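You operate a simulated robot arm through the tools that you are given. There is no shell and no other tool.

Carry out the task below with a simulated robot arm. There is one attempt and no reset: what you move stays moved.

Task
Torque both bolts of the cap at L15 to 30 Nm.
Fine: use the torque wrench from the low table and put it back; the stand stays locked.

It is judged by the outcome, as a careful person would: the job done as asked, and still so three seconds after it is handed in. It fails if anything else is knocked over, pushed out of place, dropped, spilled or broken. Lids that push on must go on centred and level and be pressed home; caps that screw on are set level and turned clockwise until they are tight.

Robot
A 7-joint arm with a two-finger parallel gripper, fixed in place. Base frame: the origin is on the floor under the middle of its stand, x ahead of it, y to its left, z up. Readings come in m, rad, newtons and seconds.
With the tool pointing down near the work surface it reaches from about 0.1 to 0.86 m from the base axis. Its first joint turns from -2.007 to 2.007 rad. Payload 3.91 kg.
Tool frame: the origin (TCP) lies between the finger pads and is the grasp point; the fingertips stand 0.03 m ahead of it; z points along the fingers, y is the line along which they close. Largest opening 0.11 m; finger width 0.02, thickness 0.01; the body of the gripper, 0.048 by 0.112 m, starts 0.055 m behind the TCP.
Orientation is that of the tool frame in the base frame, as [roll, pitch, yaw] about the fixed x, y, z axes, in that order (R = Rz(yaw) Ry(pitch) Rx(roll)). With the fingers straight down and closing along the base's y, the tool's x points along the base's -x, its y along +y and its z along -z.

Tools
- The arm moves only by the tool nudge_tool. Its argument "targets" is a list of rows, each a list of 7 numbers: the shift along the tool's x, y, z in m, then the turn, a rotation vector about the tool's x, y, z in rad, then the closure, from 0 (fully open) to 1 (shut). In form: [[tx, ty, tz, ax, ay, az, hand], ...]. A call has 1 to 20 rows; each row is the pose to reach, as a shift and turn from the pose commanded when the call began, along the tool's axes at that moment. Each row takes 0.2 s and may step no farther than 0.05 m and 0.15 rad from the row before; otherwise, or with a gripper value out of range, the whole call is refused. A pose out of reach is approached as far as the arm can. The call stops where the force on the tool passes 50 N (or 10 N more than at its start, if that is more) or the arm is blocked; 0.2 s more then pass. Each finger travels about 0.153 m/s and halts on what it meets, pressing with about 41 N; the grip force reading is that of the motor and also rises with nothing between the fingers. The clock runs only during rows and for 0.2 s after the last one: add rows that repeat a pose to give the fingers time. The reply holds the time, the measured pose of the TCP, the force on the tool along the base axes, the opening and the grip force, in the units named above and with some noise, with the torque about the TCP (base axes, N m) and any sound that the robot's microphone picked up, and new pictures: "show" is both (left out), scene, wrist or none.
- Cameras (640 x 400 px; columns grow to the right, rows downward): "scene" is fixed at [0.051, 0.6492, 1.4697]; the picture's right is [-0.82, -0.58, 0.00], its down [-0.30, 0.42, -0.86] and it looks along [0.50, -0.70, -0.52] (base axes); focal length 360 px, centre (320, 200). "wrist" rides on the gripper at [0.072, 0.017, -0.103] in the tool frame; the picture's right is [-0.23, 0.97, 0.00], its down [-0.76, -0.18, -0.62] and it looks along [-0.61, -0.14, 0.78] (tool axes); focal length 222 px, centre (320, 200). There is no depth. A picture from a camera that has moved, and an enlarged one, comes with that camera's place and axes in the base frame and with its lens.
- move_column(by): slides the trunk up (or, below 0, down) by that many m; the arm rides with it, the base frame stays. It gives what a move gives, with no picture.
- enlarge(camera, box): a new picture of the part [left, top, right, bottom] of that camera's present view, enlarged. No time passes.
- sign_off(): hands the job in; it is judged then, once.

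Places have to be worked out from the pictures, the camera data and where the tool is seen. Open the gripper and draw the arm clear of the work before you hand the job in, unless the task says otherwise.

The tools are called after "Emit:" as name(argument=value, ...) on one line, values as JSON. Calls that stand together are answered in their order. nudge_tool: Moves the arm, as the interface text tells. Its arguments: {"type":"object","properties":{"targets":{"type":"array","items":{"type":"array","items":{"type":"number"}}},"show":{"type":"string","enum":["both","scene","wrist","none"]}},"required":["targets"]} The other tools are called the same way: move_column (by) moves the trunk up or down; enlarge (camera, box) takes an enlarged picture of a part of a camera's view; sign_off () hands the job in.

At the start:

```text
t: 0.0
eef_pos: [0.5549, 0.021, 1.1382]
orientation: [-3.14, -0.001, 3.141]
force: [0.4, 0.3, 0.1]
wrist_torque: [-0.01, 0.02, -0.03]
opening: 0.11
grasp_force: 0.0
trunk travel left (down, up): [-0.8, 0.19]
```

scene: 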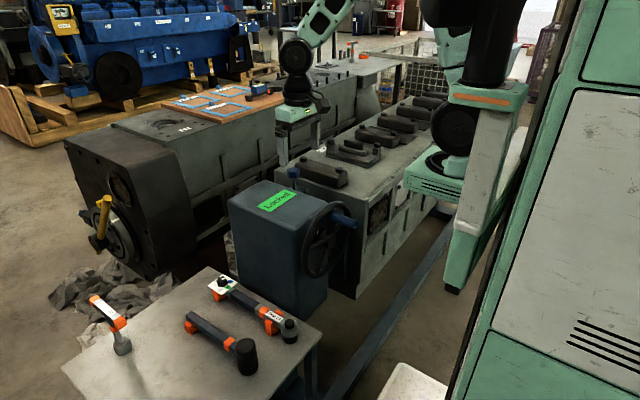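
wrist: 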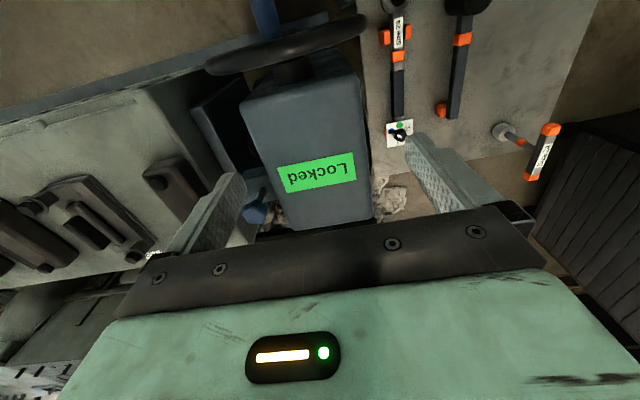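

I start by looking closely at the tools on the low table, the stand and the row of caps, without moving anything.

Emit:
enlarge(camera="scene", box=[60, 240, 340, 400])

Emit:
enlarge(camera="scene", box=[270, 70, 480, 210])

Emit:
enlarge(camera="wrist", box=[340, 0, 600, 200])

Emit:
enlarge(camera="wrist", box=[0, 60, 260, 280])

```text
2.29 times, centred on (200, 320) of scene
camera zoom: at [0.051, 0.6492, 1.4697], right [-0.82, -0.58, 0.0], down [-0.3, 0.42, -0.86], along [0.5, -0.7, -0.52], focal length 823 px, centre (594, -74)
```

zoom: 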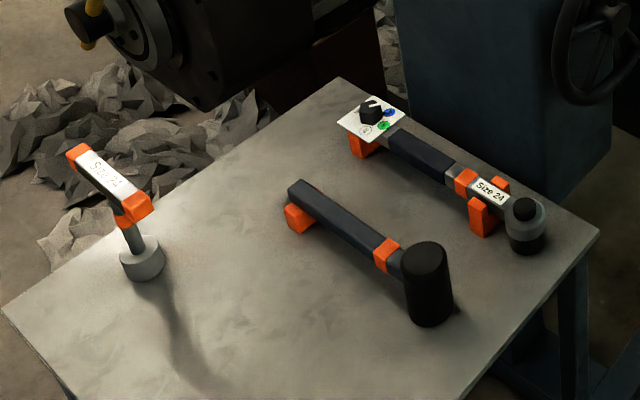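

```text
2.86 times, centred on (375, 140) of scene
camera zoom: at [0.051, 0.6492, 1.4697], right [-0.82, -0.58, 0.0], down [-0.3, 0.42, -0.86], along [0.5, -0.7, -0.52], focal length 1028 px, centre (163, 371)
```

zoom: 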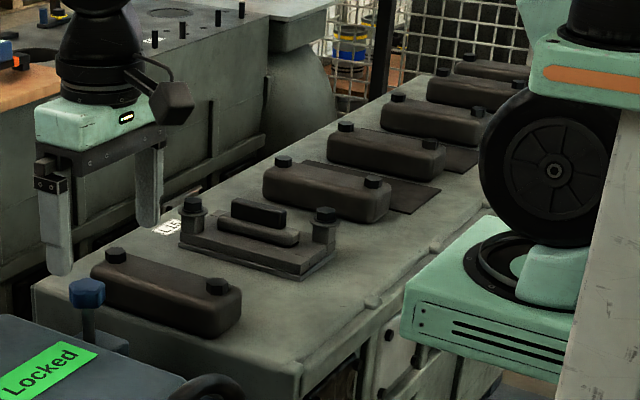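

```text
2.00 times, centred on (470, 100) of wrist
camera zoom: at [0.4832, 0.0393, 1.2408], right [0.23, 0.97, 0.0], down [0.76, -0.18, 0.62], along [0.61, -0.14, -0.78], focal length 444 px, centre (20, 400)
```

zoom: 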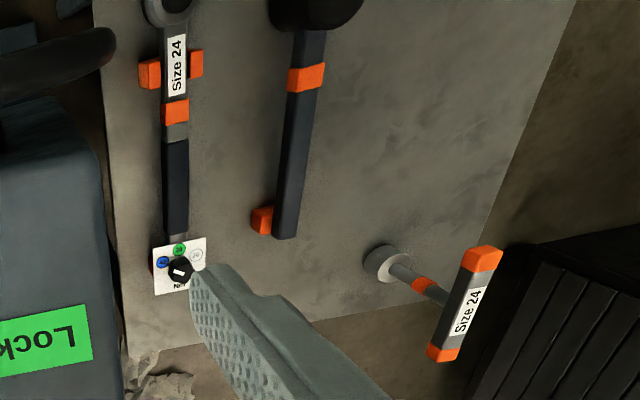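

```text
1.82 times, centred on (130, 170) of wrist
camera zoom: at [0.4832, 0.0393, 1.2408], right [0.23, 0.97, 0.0], down [0.76, -0.18, 0.62], along [0.61, -0.14, -0.78], focal length 404 px, centre (666, 254)
```

zoom: 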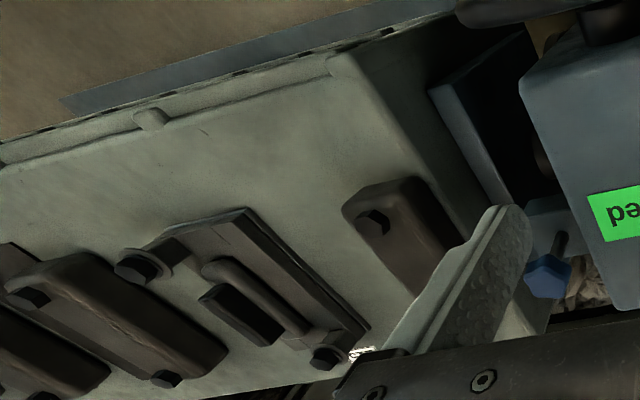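

The torque wrench seems to be the one with a knob plate and a "Size 24" tag; I enlarge its dial and the white label beside the odd-looking cap to read them.

Emit:
enlarge(camera="scene", box=[200, 265, 264, 305])

Emit:
enlarge(camera="wrist", box=[376, 105, 440, 155])

Emit:
enlarge(camera="scene", box=[310, 130, 390, 180])

Emit:
enlarge(camera="wrist", box=[120, 230, 200, 290])

```text
10.00 times, centred on (232, 285) of scene
camera zoom: at [0.051, 0.6492, 1.4697], right [-0.82, -0.58, 0.0], down [-0.3, 0.42, -0.86], along [0.5, -0.7, -0.52], focal length 3600 px, centre (1200, -650)
```

zoom: 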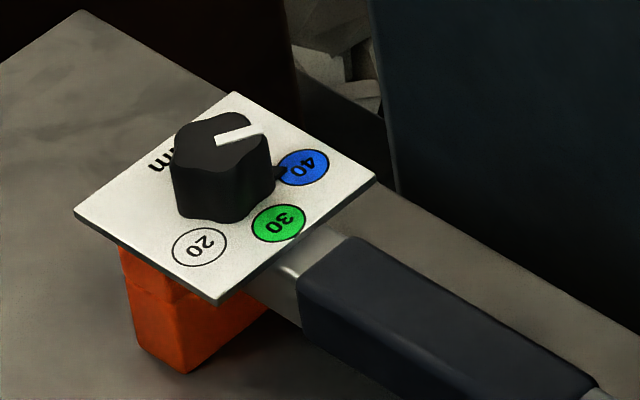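

```text
8.00 times, centred on (408, 130) of wrist
camera zoom: at [0.4832, 0.0393, 1.2408], right [0.23, 0.97, 0.0], down [0.76, -0.18, 0.62], along [0.61, -0.14, -0.78], focal length 1777 px, centre (-384, 760)
```

zoom: 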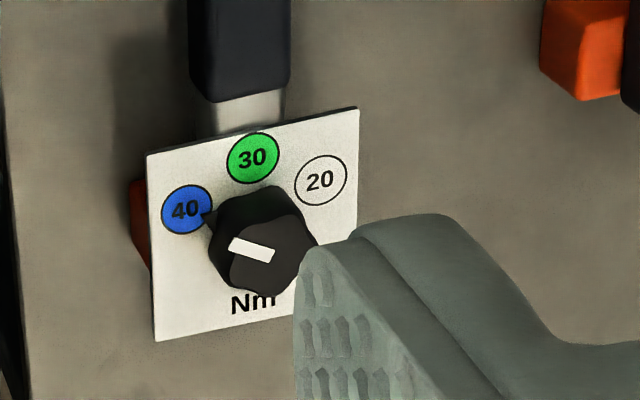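

```text
8.00 times, centred on (350, 155) of scene
camera zoom: at [0.051, 0.6492, 1.4697], right [-0.82, -0.58, 0.0], down [-0.3, 0.42, -0.86], along [0.5, -0.7, -0.52], focal length 2880 px, centre (80, 560)
```

zoom: 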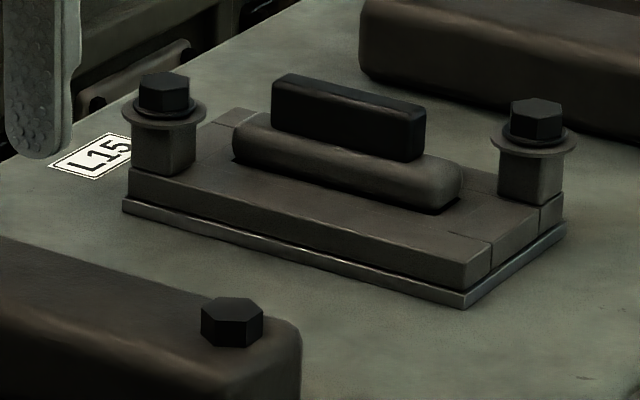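

```text
6.67 times, centred on (160, 260) of wrist
camera zoom: at [0.4832, 0.0393, 1.2408], right [0.23, 0.97, 0.0], down [0.76, -0.18, 0.62], along [0.61, -0.14, -0.78], focal length 1481 px, centre (1387, -200)
```

zoom: 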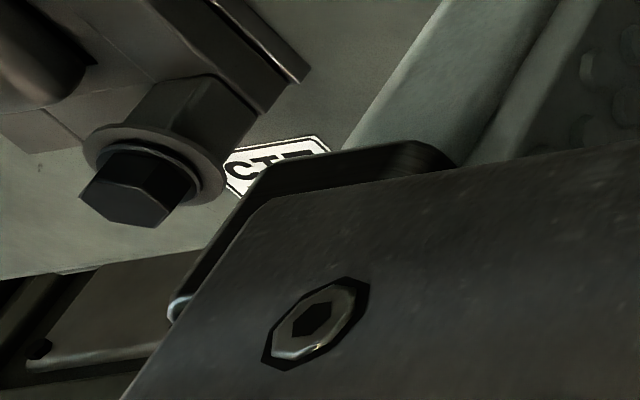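

Findings so far:
- The dial pointer is on 40, so it must be set to 30.
- The knob top is at about (0.736, 0.180, 0.733).
- The wrench lies along -x, with its head near (0.47, 0.19).
- The L15 bolts are near (0.786, -0.447, 0.94) and (0.62, -0.52, 0.94).

I raise the arm a little and move sideways to look at L15 from above.

Emit:
nudge_tool(targets=[[0.0065, -0.045, -0.006, 0, 0, 0, 0], [0.013, -0.09, -0.012, 0, 0, 0, 0], [0.0195, -0.135, -0.018, 0, 0, 0, 0], [0.026, -0.18, -0.024, 0, 0, 0, 0], [0.0325, -0.225, -0.03, 0, 0, 0, 0], [0.039, -0.27, -0.036, 0, 0, 0, 0], [0.0455, -0.315, -0.042, 0, 0, 0, 0], [0.052, -0.36, -0.048, 0, 0, 0, 0], [0.0585, -0.405, -0.054, 0, 0, 0, 0], [0.065, -0.45, -0.06, 0, 0, 0, 0]], show="both")

```text
t: 2.2
eef_pos: [0.4914, -0.4299, 1.1987]
orientation: [-3.141, 0.001, 3.141]
force: [0.3, 0.6, 0.5]
wrist_torque: [-0.05, -0.01, 0.0]
opening: 0.11
grasp_force: 0.0
trunk travel left (down, up): [-0.8, 0.19]
camera wrist: at [0.4184, -0.4106, 1.3013], right [0.23, 0.97, 0.0], down [0.76, -0.18, 0.62], along [0.61, -0.14, -0.78], focal length 222 px, centre (320, 200)
```

scene: 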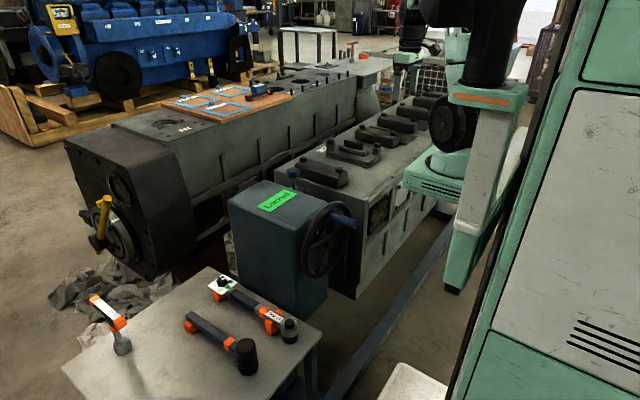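
wrist: 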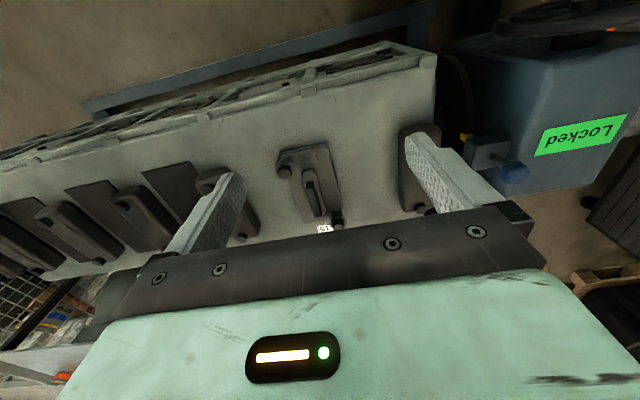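

L15 is now visible in both cameras; I enlarge it.

Emit:
enlarge(camera="wrist", box=[240, 120, 400, 240])

Emit:
enlarge(camera="scene", box=[280, 120, 408, 200])

Emit:
enlarge(camera="scene", box=[190, 260, 318, 340])

Emit:
enlarge(camera="wrist", box=[420, 20, 640, 220])

```text
3.33 times, centred on (320, 180) of wrist
camera zoom: at [0.4184, -0.4106, 1.3013], right [0.23, 0.97, 0.0], down [0.76, -0.18, 0.62], along [0.61, -0.14, -0.78], focal length 740 px, centre (320, 267)
```

zoom: 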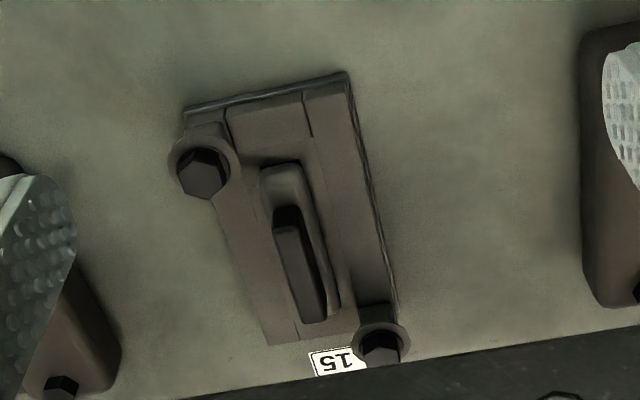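

```text
5.00 times, centred on (344, 160) of scene
camera zoom: at [0.051, 0.6492, 1.4697], right [-0.82, -0.58, 0.0], down [-0.3, 0.42, -0.86], along [0.5, -0.7, -0.52], focal length 1800 px, centre (200, 400)
```

zoom: 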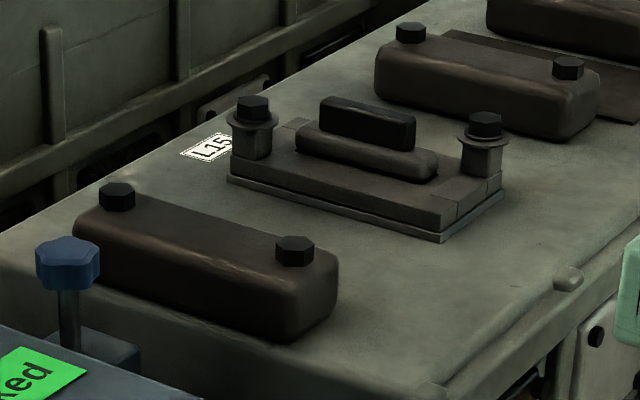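

```text
5.00 times, centred on (254, 300) of scene
camera zoom: at [0.051, 0.6492, 1.4697], right [-0.82, -0.58, 0.0], down [-0.3, 0.42, -0.86], along [0.5, -0.7, -0.52], focal length 1800 px, centre (650, -300)
```

zoom: 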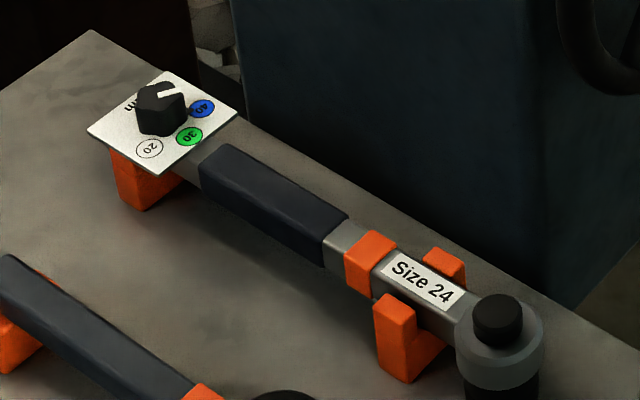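

```text
2.00 times, centred on (530, 120) of wrist
camera zoom: at [0.4184, -0.4106, 1.3013], right [0.23, 0.97, 0.0], down [0.76, -0.18, 0.62], along [0.61, -0.14, -0.78], focal length 444 px, centre (-100, 360)
```

zoom: 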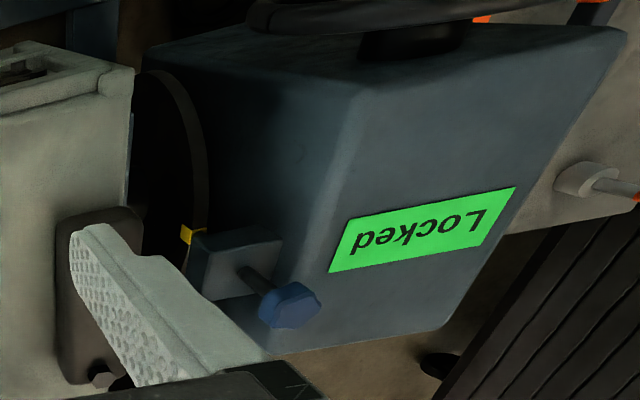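

Cap L15 has its two bolts on diagonal corners, at about (0.787, -0.452, 0.937) and (0.621, -0.525, 0.938), with the block top at about 0.867. Now I move back over to the low table to look at the wrench and its dial.

Emit:
nudge_tool(targets=[[0.0064, 0.047, 0.0107, 0, 0, 0, 0], [0.0129, 0.094, 0.0214, 0, 0, 0, 0], [0.0193, 0.141, 0.0321, 0, 0, 0, 0], [0.0257, 0.188, 0.0429, 0, 0, 0, 0], [0.0321, 0.235, 0.0536, 0, 0, 0, 0], [0.0386, 0.282, 0.0643, 0, 0, 0, 0], [0.045, 0.329, 0.075, 0, 0, 0, 0], [0.0514, 0.376, 0.0857, 0, 0, 0, 0], [0.0579, 0.423, 0.0964, 0, 0, 0, 0], [0.0643, 0.47, 0.1071, 0, 0, 0, 0], [0.0707, 0.517, 0.1179, 0, 0, 0, 0], [0.0771, 0.564, 0.1286, 0, 0, 0, 0], [0.0836, 0.611, 0.1393, 0, 0, 0, 0], [0.09, 0.658, 0.15, 0, 0, 0, 0]], show="both")

```text
t: 5.2
eef_pos: [0.4002, 0.2287, 1.0474]
orientation: [3.141, -0.001, 3.141]
force: [0.9, -0.7, 0.3]
wrist_torque: [0.01, -0.03, 0.0]
opening: 0.1101
grasp_force: 0.0
out of reach, approached as far as the arm can: row 6, 7, 8, 9, 10
trunk travel left (down, up): [-0.8, 0.19]
camera wrist: at [0.3283, 0.2472, 1.1495], right [0.23, 0.97, 0.0], down [0.76, -0.18, 0.62], along [0.61, -0.14, -0.78], focal length 222 px, centre (320, 200)
```

scene: 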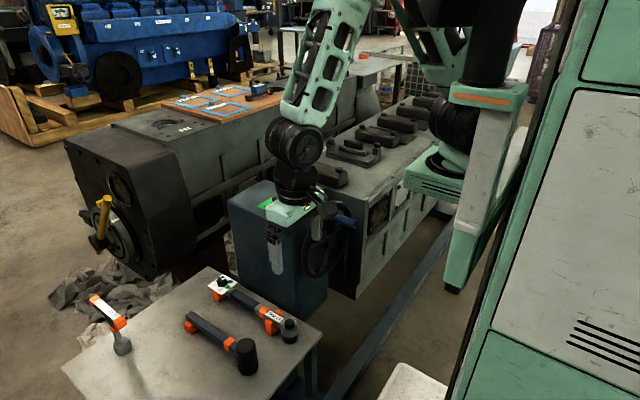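
wrist: 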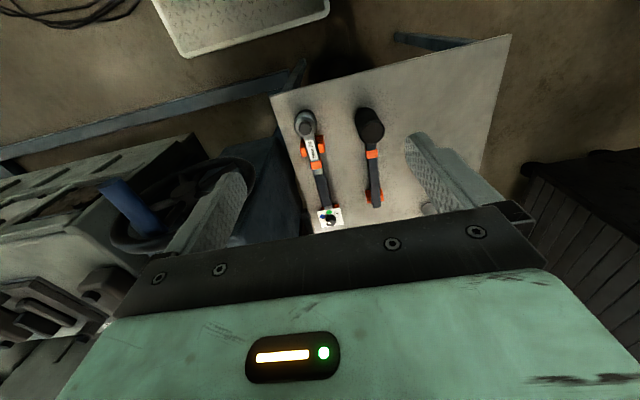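

I now have the wrench whole in the wrist view; I enlarge it to read geometry from here.

Emit:
enlarge(camera="wrist", box=[260, 90, 420, 240])

Emit:
enlarge(camera="wrist", box=[300, 190, 360, 235])

Emit:
enlarge(camera="wrist", box=[280, 100, 350, 180])

```text
2.67 times, centred on (340, 165) of wrist
camera zoom: at [0.3283, 0.2472, 1.1495], right [0.23, 0.97, 0.0], down [0.76, -0.18, 0.62], along [0.61, -0.14, -0.78], focal length 592 px, centre (267, 293)
```

zoom: 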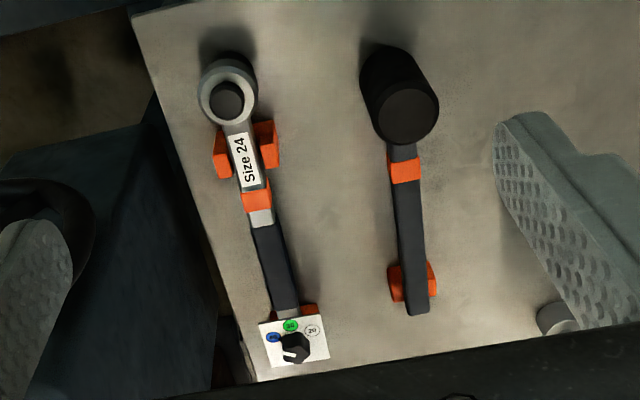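

```text
8.89 times, centred on (330, 212) of wrist
camera zoom: at [0.3283, 0.2472, 1.1495], right [0.23, 0.97, 0.0], down [0.76, -0.18, 0.62], along [0.61, -0.14, -0.78], focal length 1974 px, centre (231, 89)
```

zoom: 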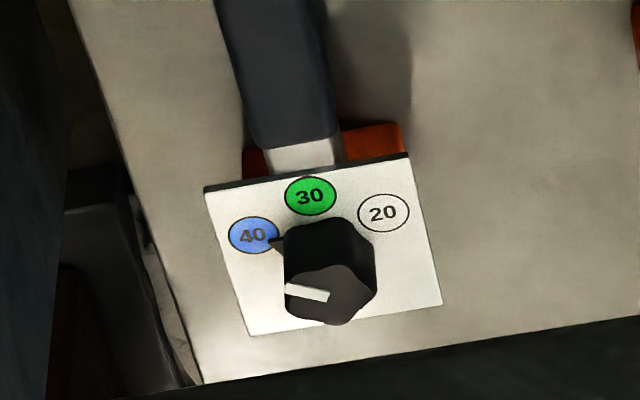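

```text
5.00 times, centred on (315, 140) of wrist
camera zoom: at [0.3283, 0.2472, 1.1495], right [0.23, 0.97, 0.0], down [0.76, -0.18, 0.62], along [0.61, -0.14, -0.78], focal length 1111 px, centre (345, 500)
```

zoom: 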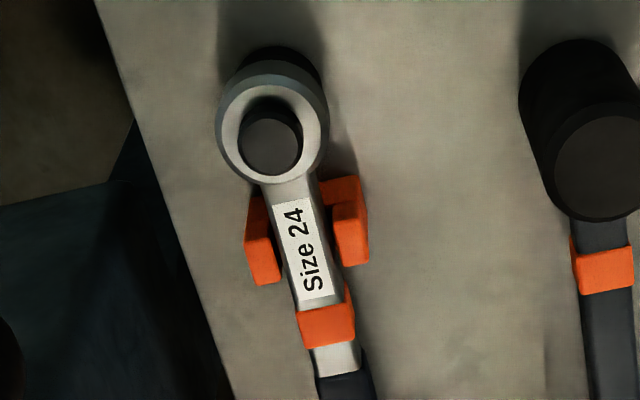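

The wrench rests in two orange cradles: a U near the head and a foot under the dial plate. Its head top is at about (0.479, 0.184, 0.726) and the knob at about (0.733, 0.182, 0.734). I move over the knob at z ≈ 0.95 for a close look.

Emit:
nudge_tool(targets=[[-0.0416, -0.0059, 0.0121, 0, 0, 0, 0], [-0.0832, -0.0118, 0.0242, 0, 0, 0, 0], [-0.1248, -0.0177, 0.0363, 0, 0, 0, 0], [-0.1665, -0.0235, 0.0485, 0, 0, 0, 0], [-0.2081, -0.0294, 0.0606, 0, 0, 0, 0], [-0.2497, -0.0353, 0.0727, 0, 0, 0, 0], [-0.2913, -0.0412, 0.0848, 0, 0, 0, 0], [-0.333, -0.047, 0.097, 0, 0, 0, 0]], show="both")

```text
t: 7.0
eef_pos: [0.7341, 0.1816, 0.9506]
orientation: [-3.139, 0.0, -3.141]
force: [-0.9, 0.4, 0.7]
wrist_torque: [-0.01, -0.03, -0.02]
opening: 0.1099
grasp_force: 0.0
trunk travel left (down, up): [-0.8, 0.19]
camera wrist: at [0.6614, 0.1998, 1.0533], right [0.23, 0.97, 0.0], down [0.76, -0.18, 0.62], along [0.61, -0.14, -0.78], focal length 222 px, centre (320, 200)
```

scene: 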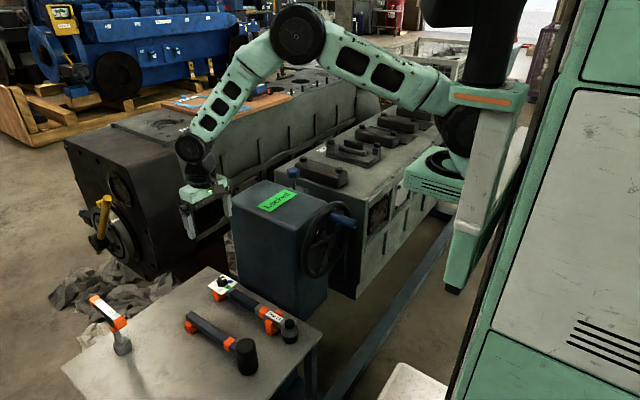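
wrist: 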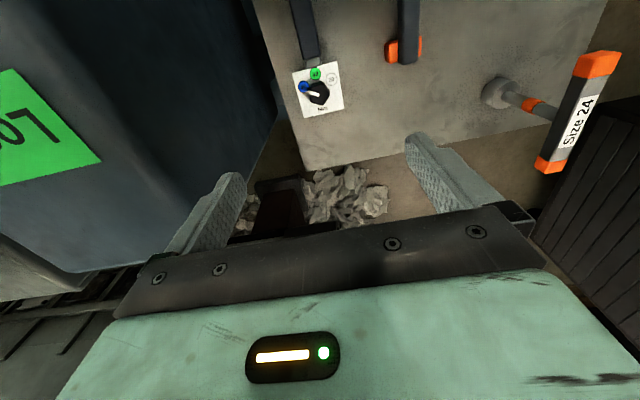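

The knob lies almost exactly under the TCP, where I predicted it (column 320, row 94). I enlarge it to measure the offset and the angle of the markings.

Emit:
enlarge(camera="wrist", box=[280, 60, 360, 120])

Emit:
enlarge(camera="scene", box=[150, 150, 310, 250])

```text
6.67 times, centred on (320, 90) of wrist
camera zoom: at [0.6614, 0.1998, 1.0533], right [0.23, 0.97, 0.0], down [0.76, -0.18, 0.62], along [0.61, -0.14, -0.78], focal length 1481 px, centre (320, 933)
```

zoom: 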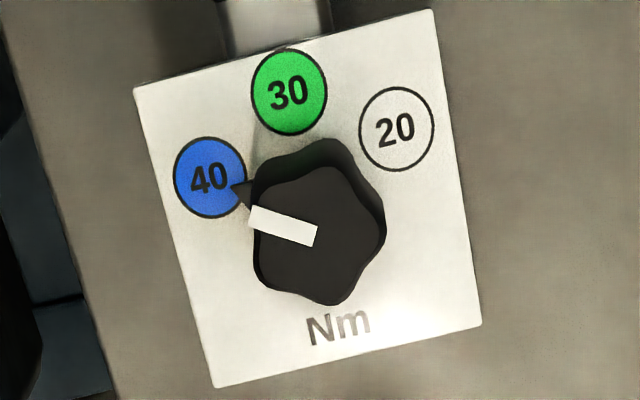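

```text
4.00 times, centred on (230, 200) of scene
camera zoom: at [0.051, 0.6492, 1.4697], right [-0.82, -0.58, 0.0], down [-0.3, 0.42, -0.86], along [0.5, -0.7, -0.52], focal length 1440 px, centre (680, 200)
```

zoom: 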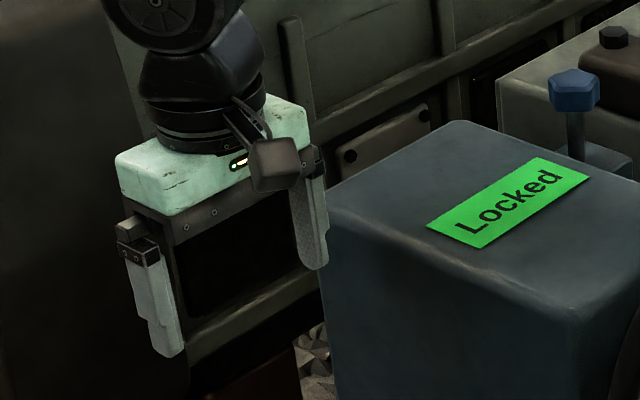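

The knob is centred under the TCP to about 1 mm. The markings are about 60° apart, with 30 one step clockwise (seen from above) from 40. I partly close the fingers and go down to just above the knob.

Emit:
nudge_tool(targets=[[0, 0, 0.04, 0, 0, 0, 0.2], [0, 0, 0.08, 0, 0, 0, 0.4], [0, 0, 0.12, 0, 0, 0, 0.5], [0, 0, 0.15, 0, 0, 0, 0.5], [0, 0, 0.15, 0, 0, 0, 0.5]], show="both")

```text
t: 8.2
eef_pos: [0.7334, 0.1832, 0.8011]
orientation: [3.141, 0.001, 3.141]
force: [0.2, -0.3, -0.7]
wrist_torque: [-0.02, 0.01, 0.02]
opening: 0.0548
grasp_force: 0.0
trunk travel left (down, up): [-0.8, 0.19]
camera wrist: at [0.6603, 0.2, 0.9033], right [0.23, 0.97, 0.0], down [0.76, -0.18, 0.62], along [0.61, -0.14, -0.78], focal length 222 px, centre (320, 200)
```

scene: 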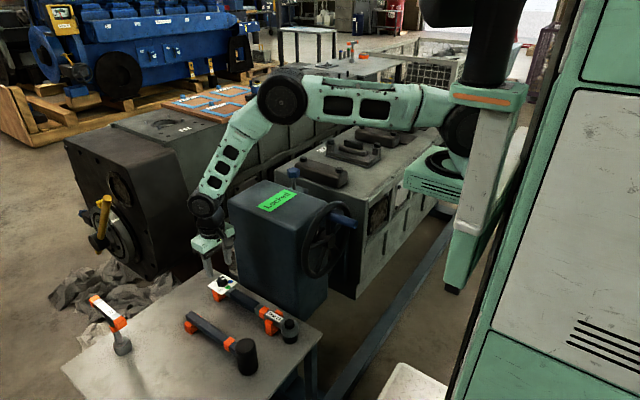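
wrist: 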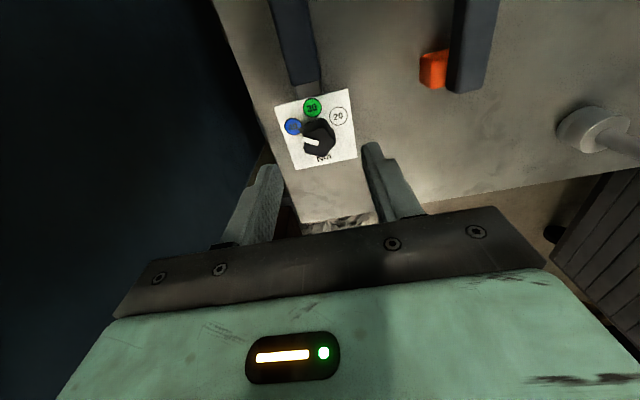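

The fingers straddle the knob and the prediction matches (knob top at row ~140). I enlarge to check centring before the last few centimetres.

Emit:
enlarge(camera="wrist", box=[220, 80, 420, 240])

Emit:
enlarge(camera="scene", box=[170, 180, 298, 310])

```text
2.50 times, centred on (320, 160) of wrist
camera zoom: at [0.6603, 0.2, 0.9033], right [0.23, 0.97, 0.0], down [0.76, -0.18, 0.62], along [0.61, -0.14, -0.78], focal length 555 px, centre (320, 300)
```

zoom: 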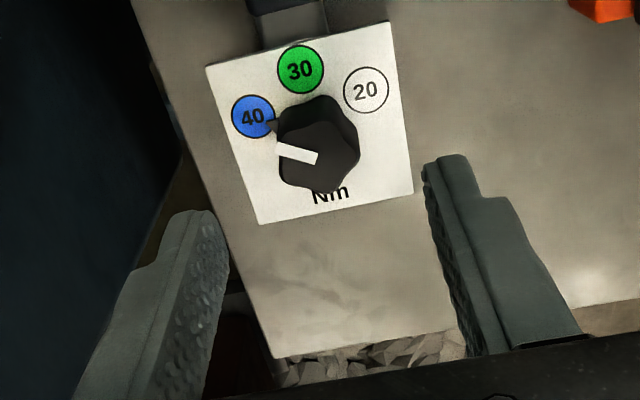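

```text
3.08 times, centred on (234, 245) of scene
camera zoom: at [0.051, 0.6492, 1.4697], right [-0.82, -0.58, 0.0], down [-0.3, 0.42, -0.86], along [0.5, -0.7, -0.52], focal length 1108 px, centre (585, 62)
```

zoom: 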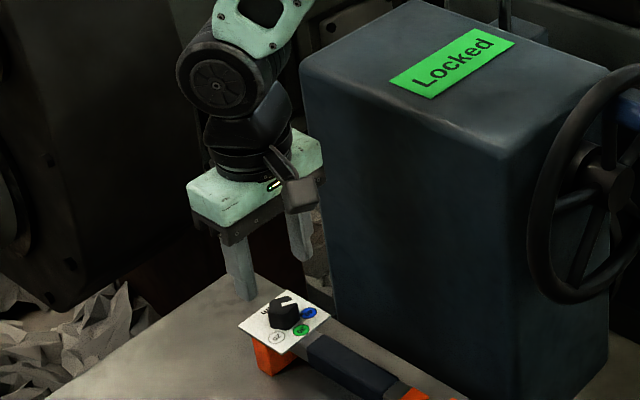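

Centring looks right, so I descend to TCP z ≈ 0.754 (fingertips ≈ 0.724, just above the plate) without closing yet, and look again.

Emit:
nudge_tool(targets=[[0, 0, 0.02, 0, 0, 0, 0.5], [0, 0, 0.035, 0, 0, 0, 0.55], [0, 0, 0.047, 0, 0, 0, 0.55], [0, 0, 0.047, 0, 0, 0, 0.55]], show="both")

Emit:
enlarge(camera="wrist", box=[240, 120, 400, 230])

Emit:
enlarge(camera="scene", box=[180, 230, 276, 310])

```text
t: 9.2
eef_pos: [0.7337, 0.1819, 0.7541]
orientation: [3.141, 0.001, 3.142]
force: [0.2, 0.5, 0.8]
wrist_torque: [0.01, 0.01, -0.03]
opening: 0.0494
grasp_force: 0.2
trunk travel left (down, up): [-0.8, 0.19]
camera wrist: at [0.6613, 0.2, 0.8564], right [0.23, 0.97, 0.0], down [0.76, -0.18, 0.62], along [0.61, -0.14, -0.78], focal length 222 px, centre (320, 200)
```

scene: 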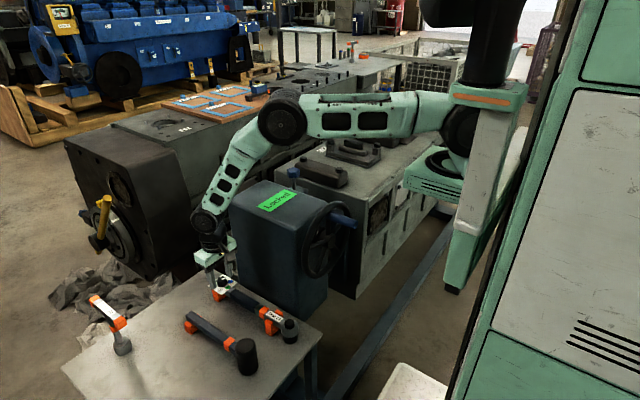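
wrist: 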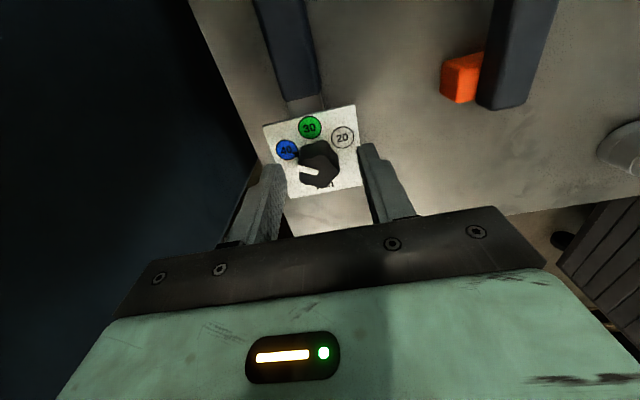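

```text
3.64 times, centred on (320, 175) of wrist
camera zoom: at [0.6613, 0.2, 0.8564], right [0.23, 0.97, 0.0], down [0.76, -0.18, 0.62], along [0.61, -0.14, -0.78], focal length 808 px, centre (320, 291)
```

zoom: 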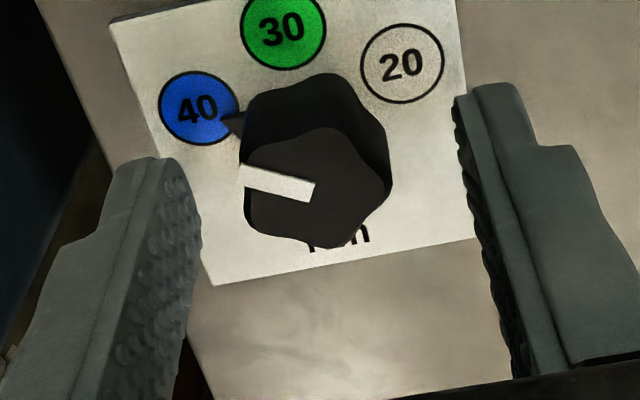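

```text
5.00 times, centred on (228, 270) of scene
camera zoom: at [0.051, 0.6492, 1.4697], right [-0.82, -0.58, 0.0], down [-0.3, 0.42, -0.86], along [0.5, -0.7, -0.52], focal length 1800 px, centre (780, -150)
```

zoom: 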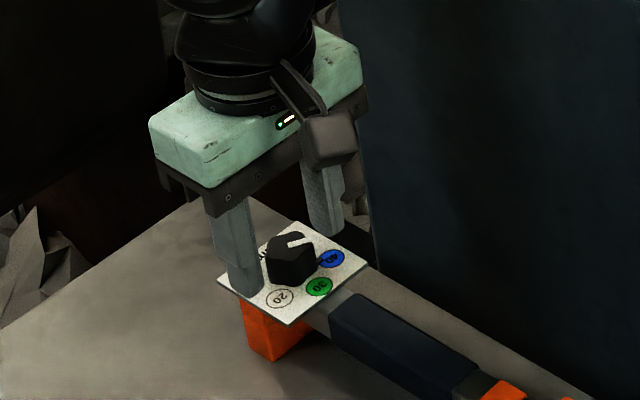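

The fingertips stand just above the plate on either side of the knob with no contact force. I close on the knob.

Emit:
nudge_tool(targets=[[0, 0, 0, 0, 0, 0, 0.7], [0, 0, 0, 0, 0, 0, 0.85], [0, 0, 0, 0, 0, 0, 0.9], [0, 0, 0, 0, 0, 0, 0.9]], show="wrist")

Emit:
enlarge(camera="wrist", box=[240, 120, 400, 230])

```text
t: 10.2
eef_pos: [0.7345, 0.1818, 0.7543]
orientation: [-3.14, 0.0, -3.141]
force: [1.8, -0.8, 0.2]
wrist_torque: [0.03, 0.04, 0.02]
opening: 0.0254
grasp_force: 40.9
trunk travel left (down, up): [-0.8, 0.19]
camera wrist: at [0.6613, 0.2, 0.8566], right [0.23, 0.97, 0.0], down [0.76, -0.18, 0.62], along [0.61, -0.14, -0.78], focal length 222 px, centre (320, 200)
```

wrist: 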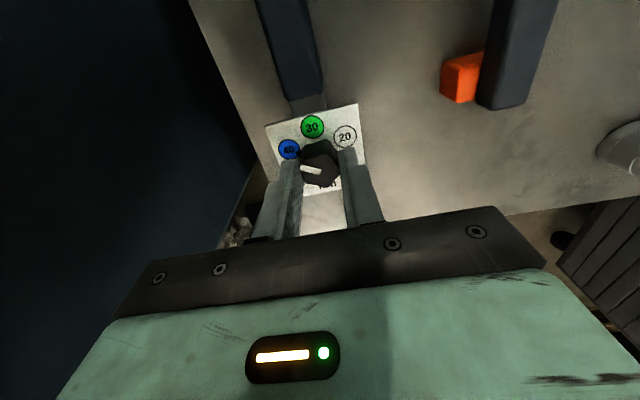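

```text
3.64 times, centred on (320, 175) of wrist
camera zoom: at [0.6613, 0.2, 0.8566], right [0.23, 0.97, 0.0], down [0.76, -0.18, 0.62], along [0.61, -0.14, -0.78], focal length 808 px, centre (320, 291)
```

zoom: 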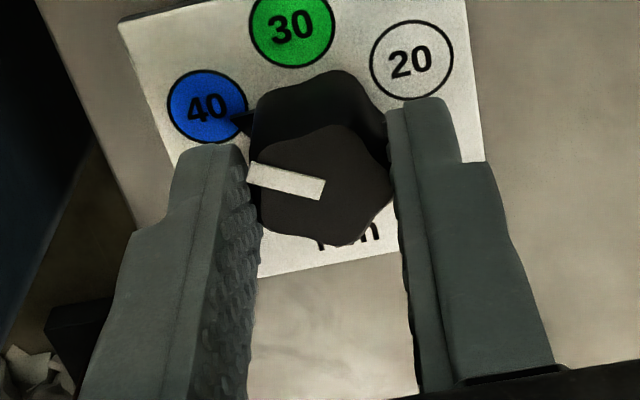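

The knob is gripped (opening 0.0254) and the plate hardly moved. I turn it clockwise as seen from above, which is positive about tool z, first by about 0.45 rad to see that it follows.

Emit:
nudge_tool(targets=[[0, 0, 0, 0, 0, 0.1, 0.9], [0, 0, 0, 0, 0, 0.2, 0.9], [0, 0, 0, 0, 0, 0.3, 0.9], [0, 0, 0, 0, 0, 0.4, 0.9], [0, 0, 0, 0, 0, 0.45, 0.9]], show="both")

Emit:
enlarge(camera="wrist", box=[240, 120, 400, 230])

Emit:
enlarge(camera="scene", box=[180, 250, 276, 310])

```text
t: 11.4
eef_pos: [0.7334, 0.1822, 0.7556]
orientation: [-3.141, 0.0, 2.69]
force: [-0.3, 0.4, 0.3]
wrist_torque: [0.16, -0.19, -0.02]
opening: 0.0256
grasp_force: 41.4
trunk travel left (down, up): [-0.8, 0.19]
camera wrist: at [0.6761, 0.2301, 0.8566], right [0.63, 0.78, 0.0], down [0.61, -0.49, 0.62], along [0.48, -0.39, -0.78], focal length 222 px, centre (320, 200)
```

scene: 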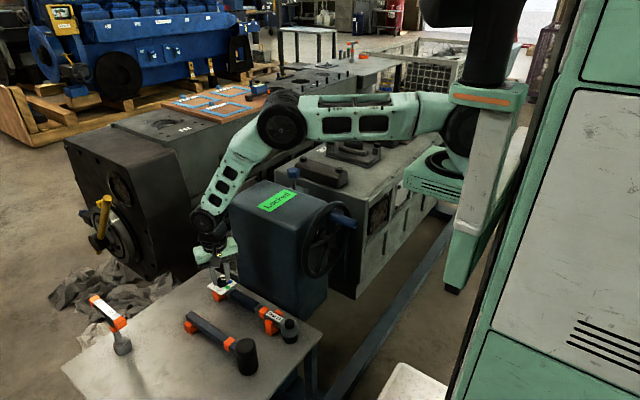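
wrist: 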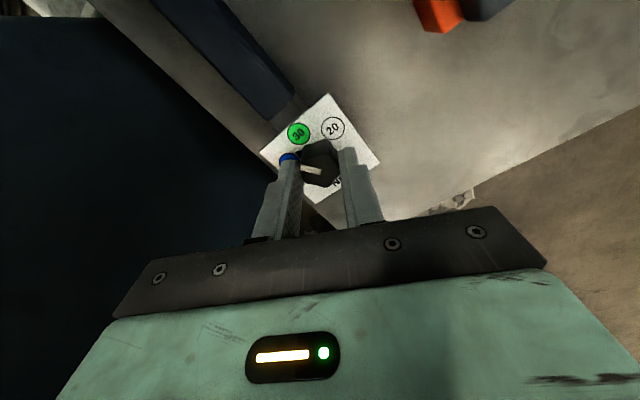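

```text
3.64 times, centred on (320, 175) of wrist
camera zoom: at [0.6761, 0.2301, 0.8566], right [0.63, 0.78, 0.0], down [0.61, -0.49, 0.62], along [0.48, -0.39, -0.78], focal length 808 px, centre (320, 291)
```

zoom: 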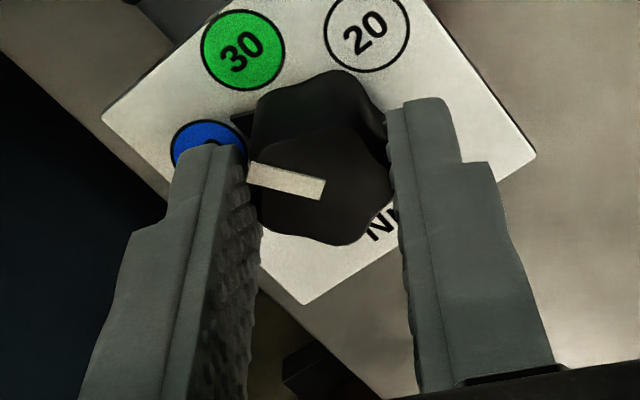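

```text
6.67 times, centred on (228, 280) of scene
camera zoom: at [0.051, 0.6492, 1.4697], right [-0.82, -0.58, 0.0], down [-0.3, 0.42, -0.86], along [0.5, -0.7, -0.52], focal length 2400 px, centre (933, -333)
```

zoom: 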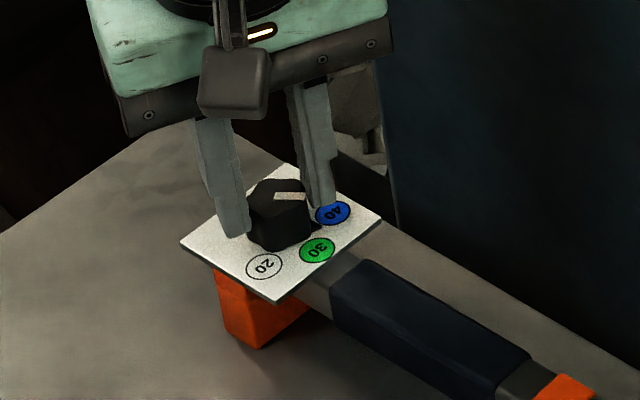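

The knob follows the gripper and the wrench stays put. I turn another 0.6 rad (1.05 in total) to bring the pointer to 30.

Emit:
nudge_tool(targets=[[0, 0, 0, 0, 0, 0.1, 0.9], [0, 0, 0, 0, 0, 0.2, 0.9], [0, 0, 0, 0, 0, 0.3, 0.9], [0, 0, 0, 0, 0, 0.4, 0.9], [0, 0, 0, 0, 0, 0.5, 0.9], [0, 0, 0, 0, 0, 0.6, 0.9]], show="both")

Emit:
enlarge(camera="wrist", box=[240, 120, 400, 230])

Emit:
enlarge(camera="scene", box=[180, 250, 276, 310])

```text
t: 12.8
eef_pos: [0.7336, 0.1817, 0.7541]
orientation: [3.141, 0.001, 2.089]
force: [2.1, 0.6, 0.3]
wrist_torque: [0.01, -0.25, -0.01]
opening: 0.0258
grasp_force: 40.6
trunk travel left (down, up): [-0.8, 0.19]
camera wrist: at [0.7127, 0.2543, 0.8569], right [0.96, 0.29, 0.0], down [0.22, -0.75, 0.62], along [0.18, -0.6, -0.78], focal length 222 px, centre (320, 200)
```

scene: 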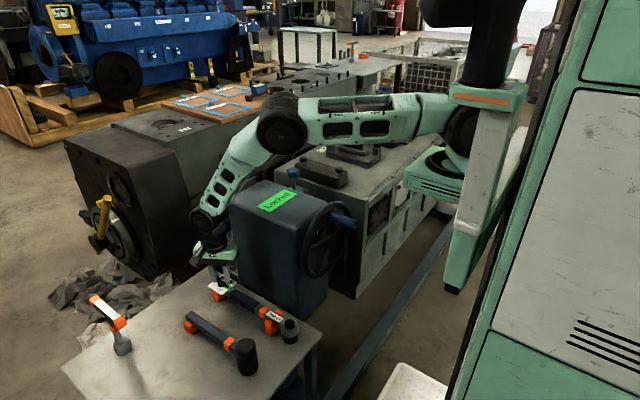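
wrist: 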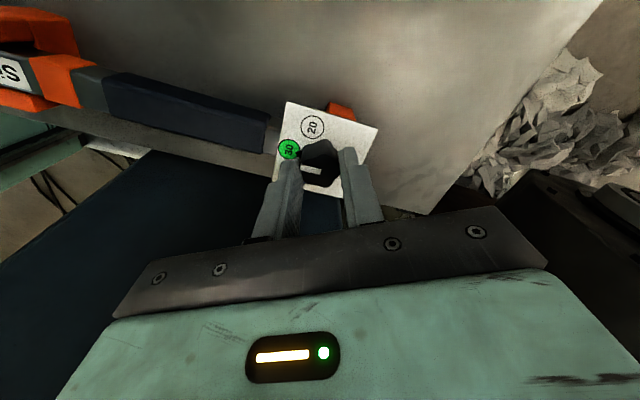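

```text
3.64 times, centred on (320, 175) of wrist
camera zoom: at [0.7127, 0.2543, 0.8569], right [0.96, 0.29, 0.0], down [0.22, -0.75, 0.62], along [0.18, -0.6, -0.78], focal length 808 px, centre (320, 291)
```

zoom: 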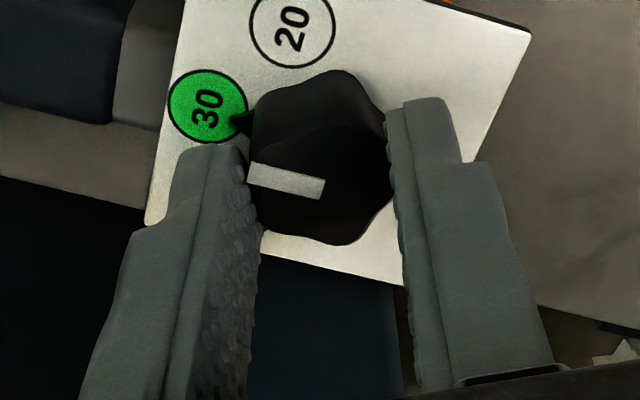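

```text
6.67 times, centred on (228, 280) of scene
camera zoom: at [0.051, 0.6492, 1.4697], right [-0.82, -0.58, 0.0], down [-0.3, 0.42, -0.86], along [0.5, -0.7, -0.52], focal length 2400 px, centre (933, -333)
```

zoom: 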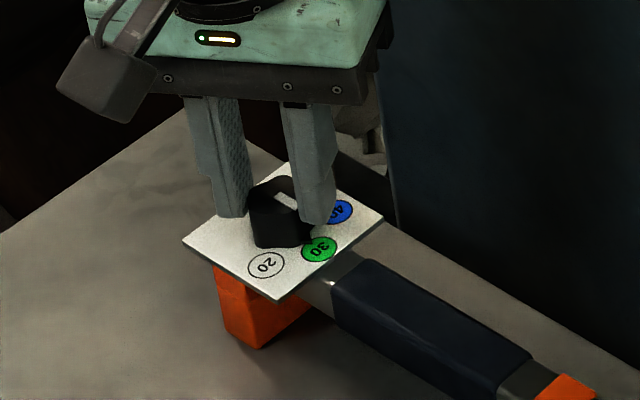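

The pointer now aims at the middle of 30. I release the knob gently, rise straight up, then turn the hand back.

Emit:
nudge_tool(targets=[[0, 0, 0, 0, 0, 0, 0.7], [0, 0, 0, 0, 0, 0, 0.55], [0, 0, -0.01, 0, 0, 0, 0.5], [0, 0, -0.05, 0, 0, 0, 0.5], [0, 0, -0.09, 0, 0, 0, 0.4], [0, 0, -0.1, 0, 0, -0.15, 0.4], [0, 0, -0.1, 0, 0, -0.3, 0.4], [0, 0, -0.1, 0, 0, -0.45, 0.4], [0, 0, -0.1, 0, 0, -0.6, 0.4], [0, 0, -0.1, 0, 0, -0.75, 0.4], [0, 0, -0.1, 0, 0, -0.9, 0.4], [0, 0, -0.1, 0, 0, -1.05, 0.4]], show="both")

Emit:
enlarge(camera="wrist", box=[260, 60, 380, 160])

Emit:
enlarge(camera="scene", box=[190, 260, 318, 340])

```text
t: 15.4
eef_pos: [0.7328, 0.1821, 0.8543]
orientation: [-3.141, -0.001, -3.139]
force: [-1.0, 0.4, -0.6]
wrist_torque: [-0.01, 0.0, -0.01]
opening: 0.0661
grasp_force: 0.0
trunk travel left (down, up): [-0.8, 0.19]
camera wrist: at [0.6611, 0.1998, 0.957], right [0.22, 0.97, 0.0], down [0.76, -0.18, 0.62], along [0.61, -0.14, -0.78], focal length 222 px, centre (320, 200)
```

scene: 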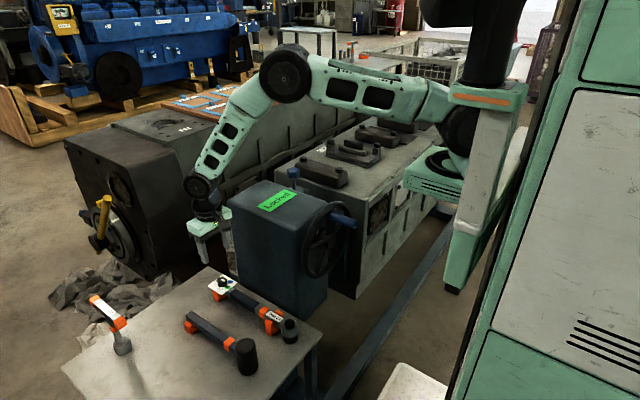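
wrist: 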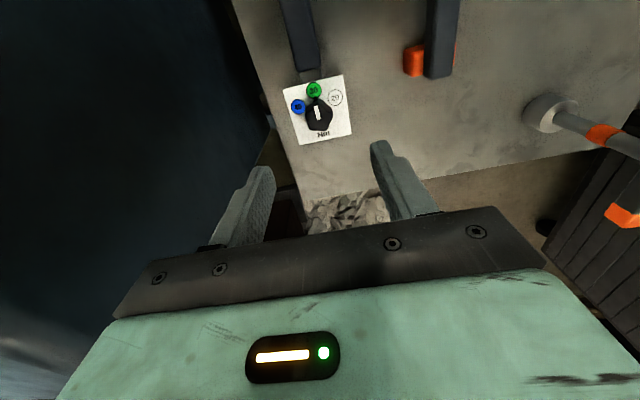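

```text
4.00 times, centred on (320, 110) of wrist
camera zoom: at [0.6611, 0.1998, 0.957], right [0.22, 0.97, 0.0], down [0.76, -0.18, 0.62], along [0.61, -0.14, -0.78], focal length 888 px, centre (320, 560)
```

zoom: 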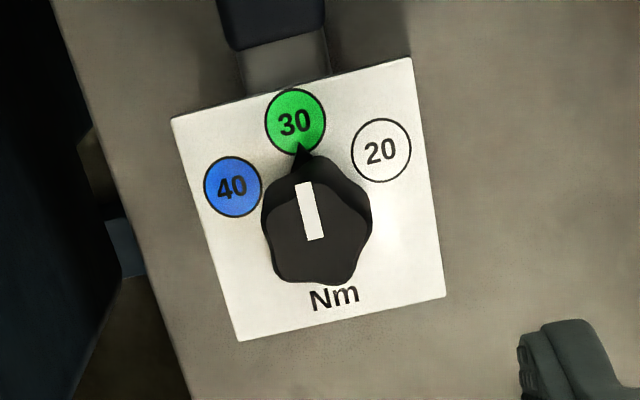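

```text
5.00 times, centred on (254, 300) of scene
camera zoom: at [0.051, 0.6492, 1.4697], right [-0.82, -0.58, 0.0], down [-0.3, 0.42, -0.86], along [0.5, -0.7, -0.52], focal length 1800 px, centre (650, -300)
```

zoom: 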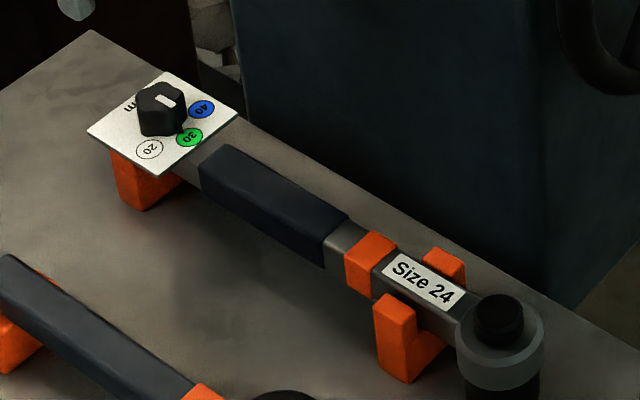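

The dial now reads 30 and the wrench has stayed in its cradles. Next I move back along the wrench to the middle of its dark grip (x ≈ 0.64), staying above it, and look.

Emit:
nudge_tool(targets=[[0.031, 0, 0, 0, 0, 0, 0.4], [0.062, 0, 0.0, 0, 0, 0, 0.4], [0.093, 0, 0.03, 0, 0, 0, 0.4], [0.093, 0, 0.06, 0, 0, 0, 0.4], [0.093, 0, 0.06, 0, 0, 0, 0.4]], show="both")

Emit:
enlarge(camera="wrist", box=[220, 0, 420, 220])

Emit:
enlarge(camera="scene", box=[180, 220, 340, 350])

```text
t: 16.6
eef_pos: [0.6395, 0.1808, 0.795]
orientation: [3.141, 0.001, -3.141]
force: [-0.5, -0.2, 0.3]
wrist_torque: [-0.01, -0.01, 0.01]
opening: 0.0662
grasp_force: 0.1
trunk travel left (down, up): [-0.8, 0.19]
camera wrist: at [0.5678, 0.1999, 0.8971], right [0.23, 0.97, 0.0], down [0.76, -0.18, 0.62], along [0.61, -0.14, -0.78], focal length 222 px, centre (320, 200)
```

scene: 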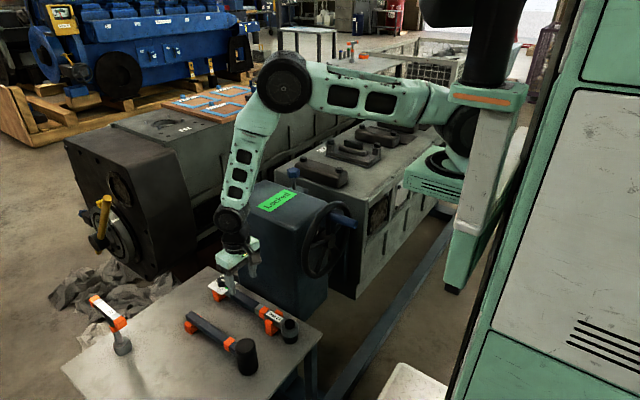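
wrist: 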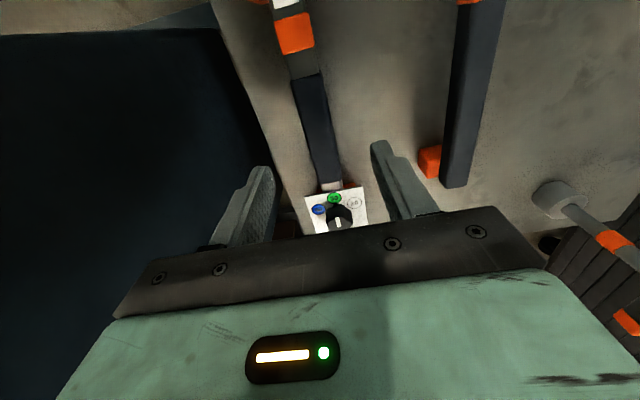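

```text
1.82 times, centred on (320, 110) of wrist
camera zoom: at [0.5678, 0.1999, 0.8971], right [0.23, 0.97, 0.0], down [0.76, -0.18, 0.62], along [0.61, -0.14, -0.78], focal length 404 px, centre (320, 364)
```

zoom: 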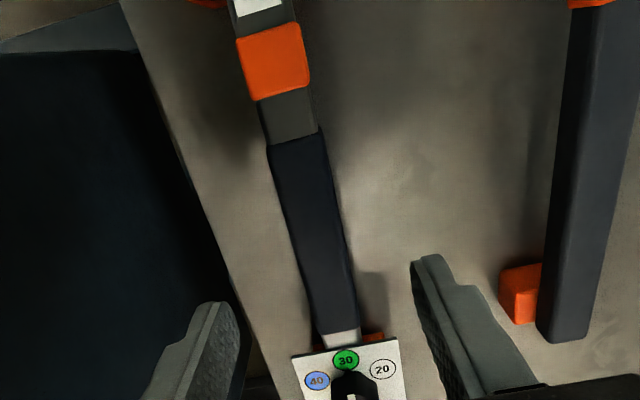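

```text
3.08 times, centred on (260, 285) of scene
camera zoom: at [0.051, 0.6492, 1.4697], right [-0.82, -0.58, 0.0], down [-0.3, 0.42, -0.86], along [0.5, -0.7, -0.52], focal length 1108 px, centre (505, -62)
```

zoom: 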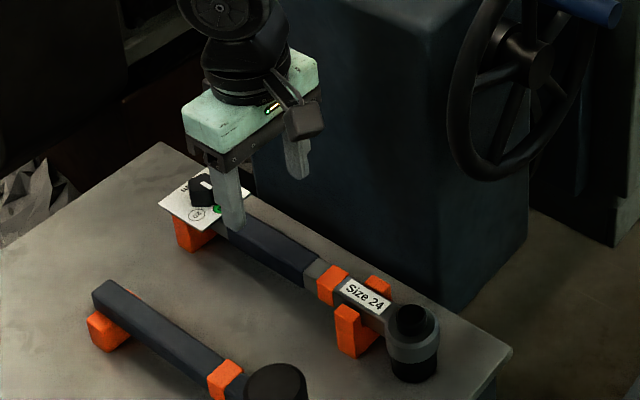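

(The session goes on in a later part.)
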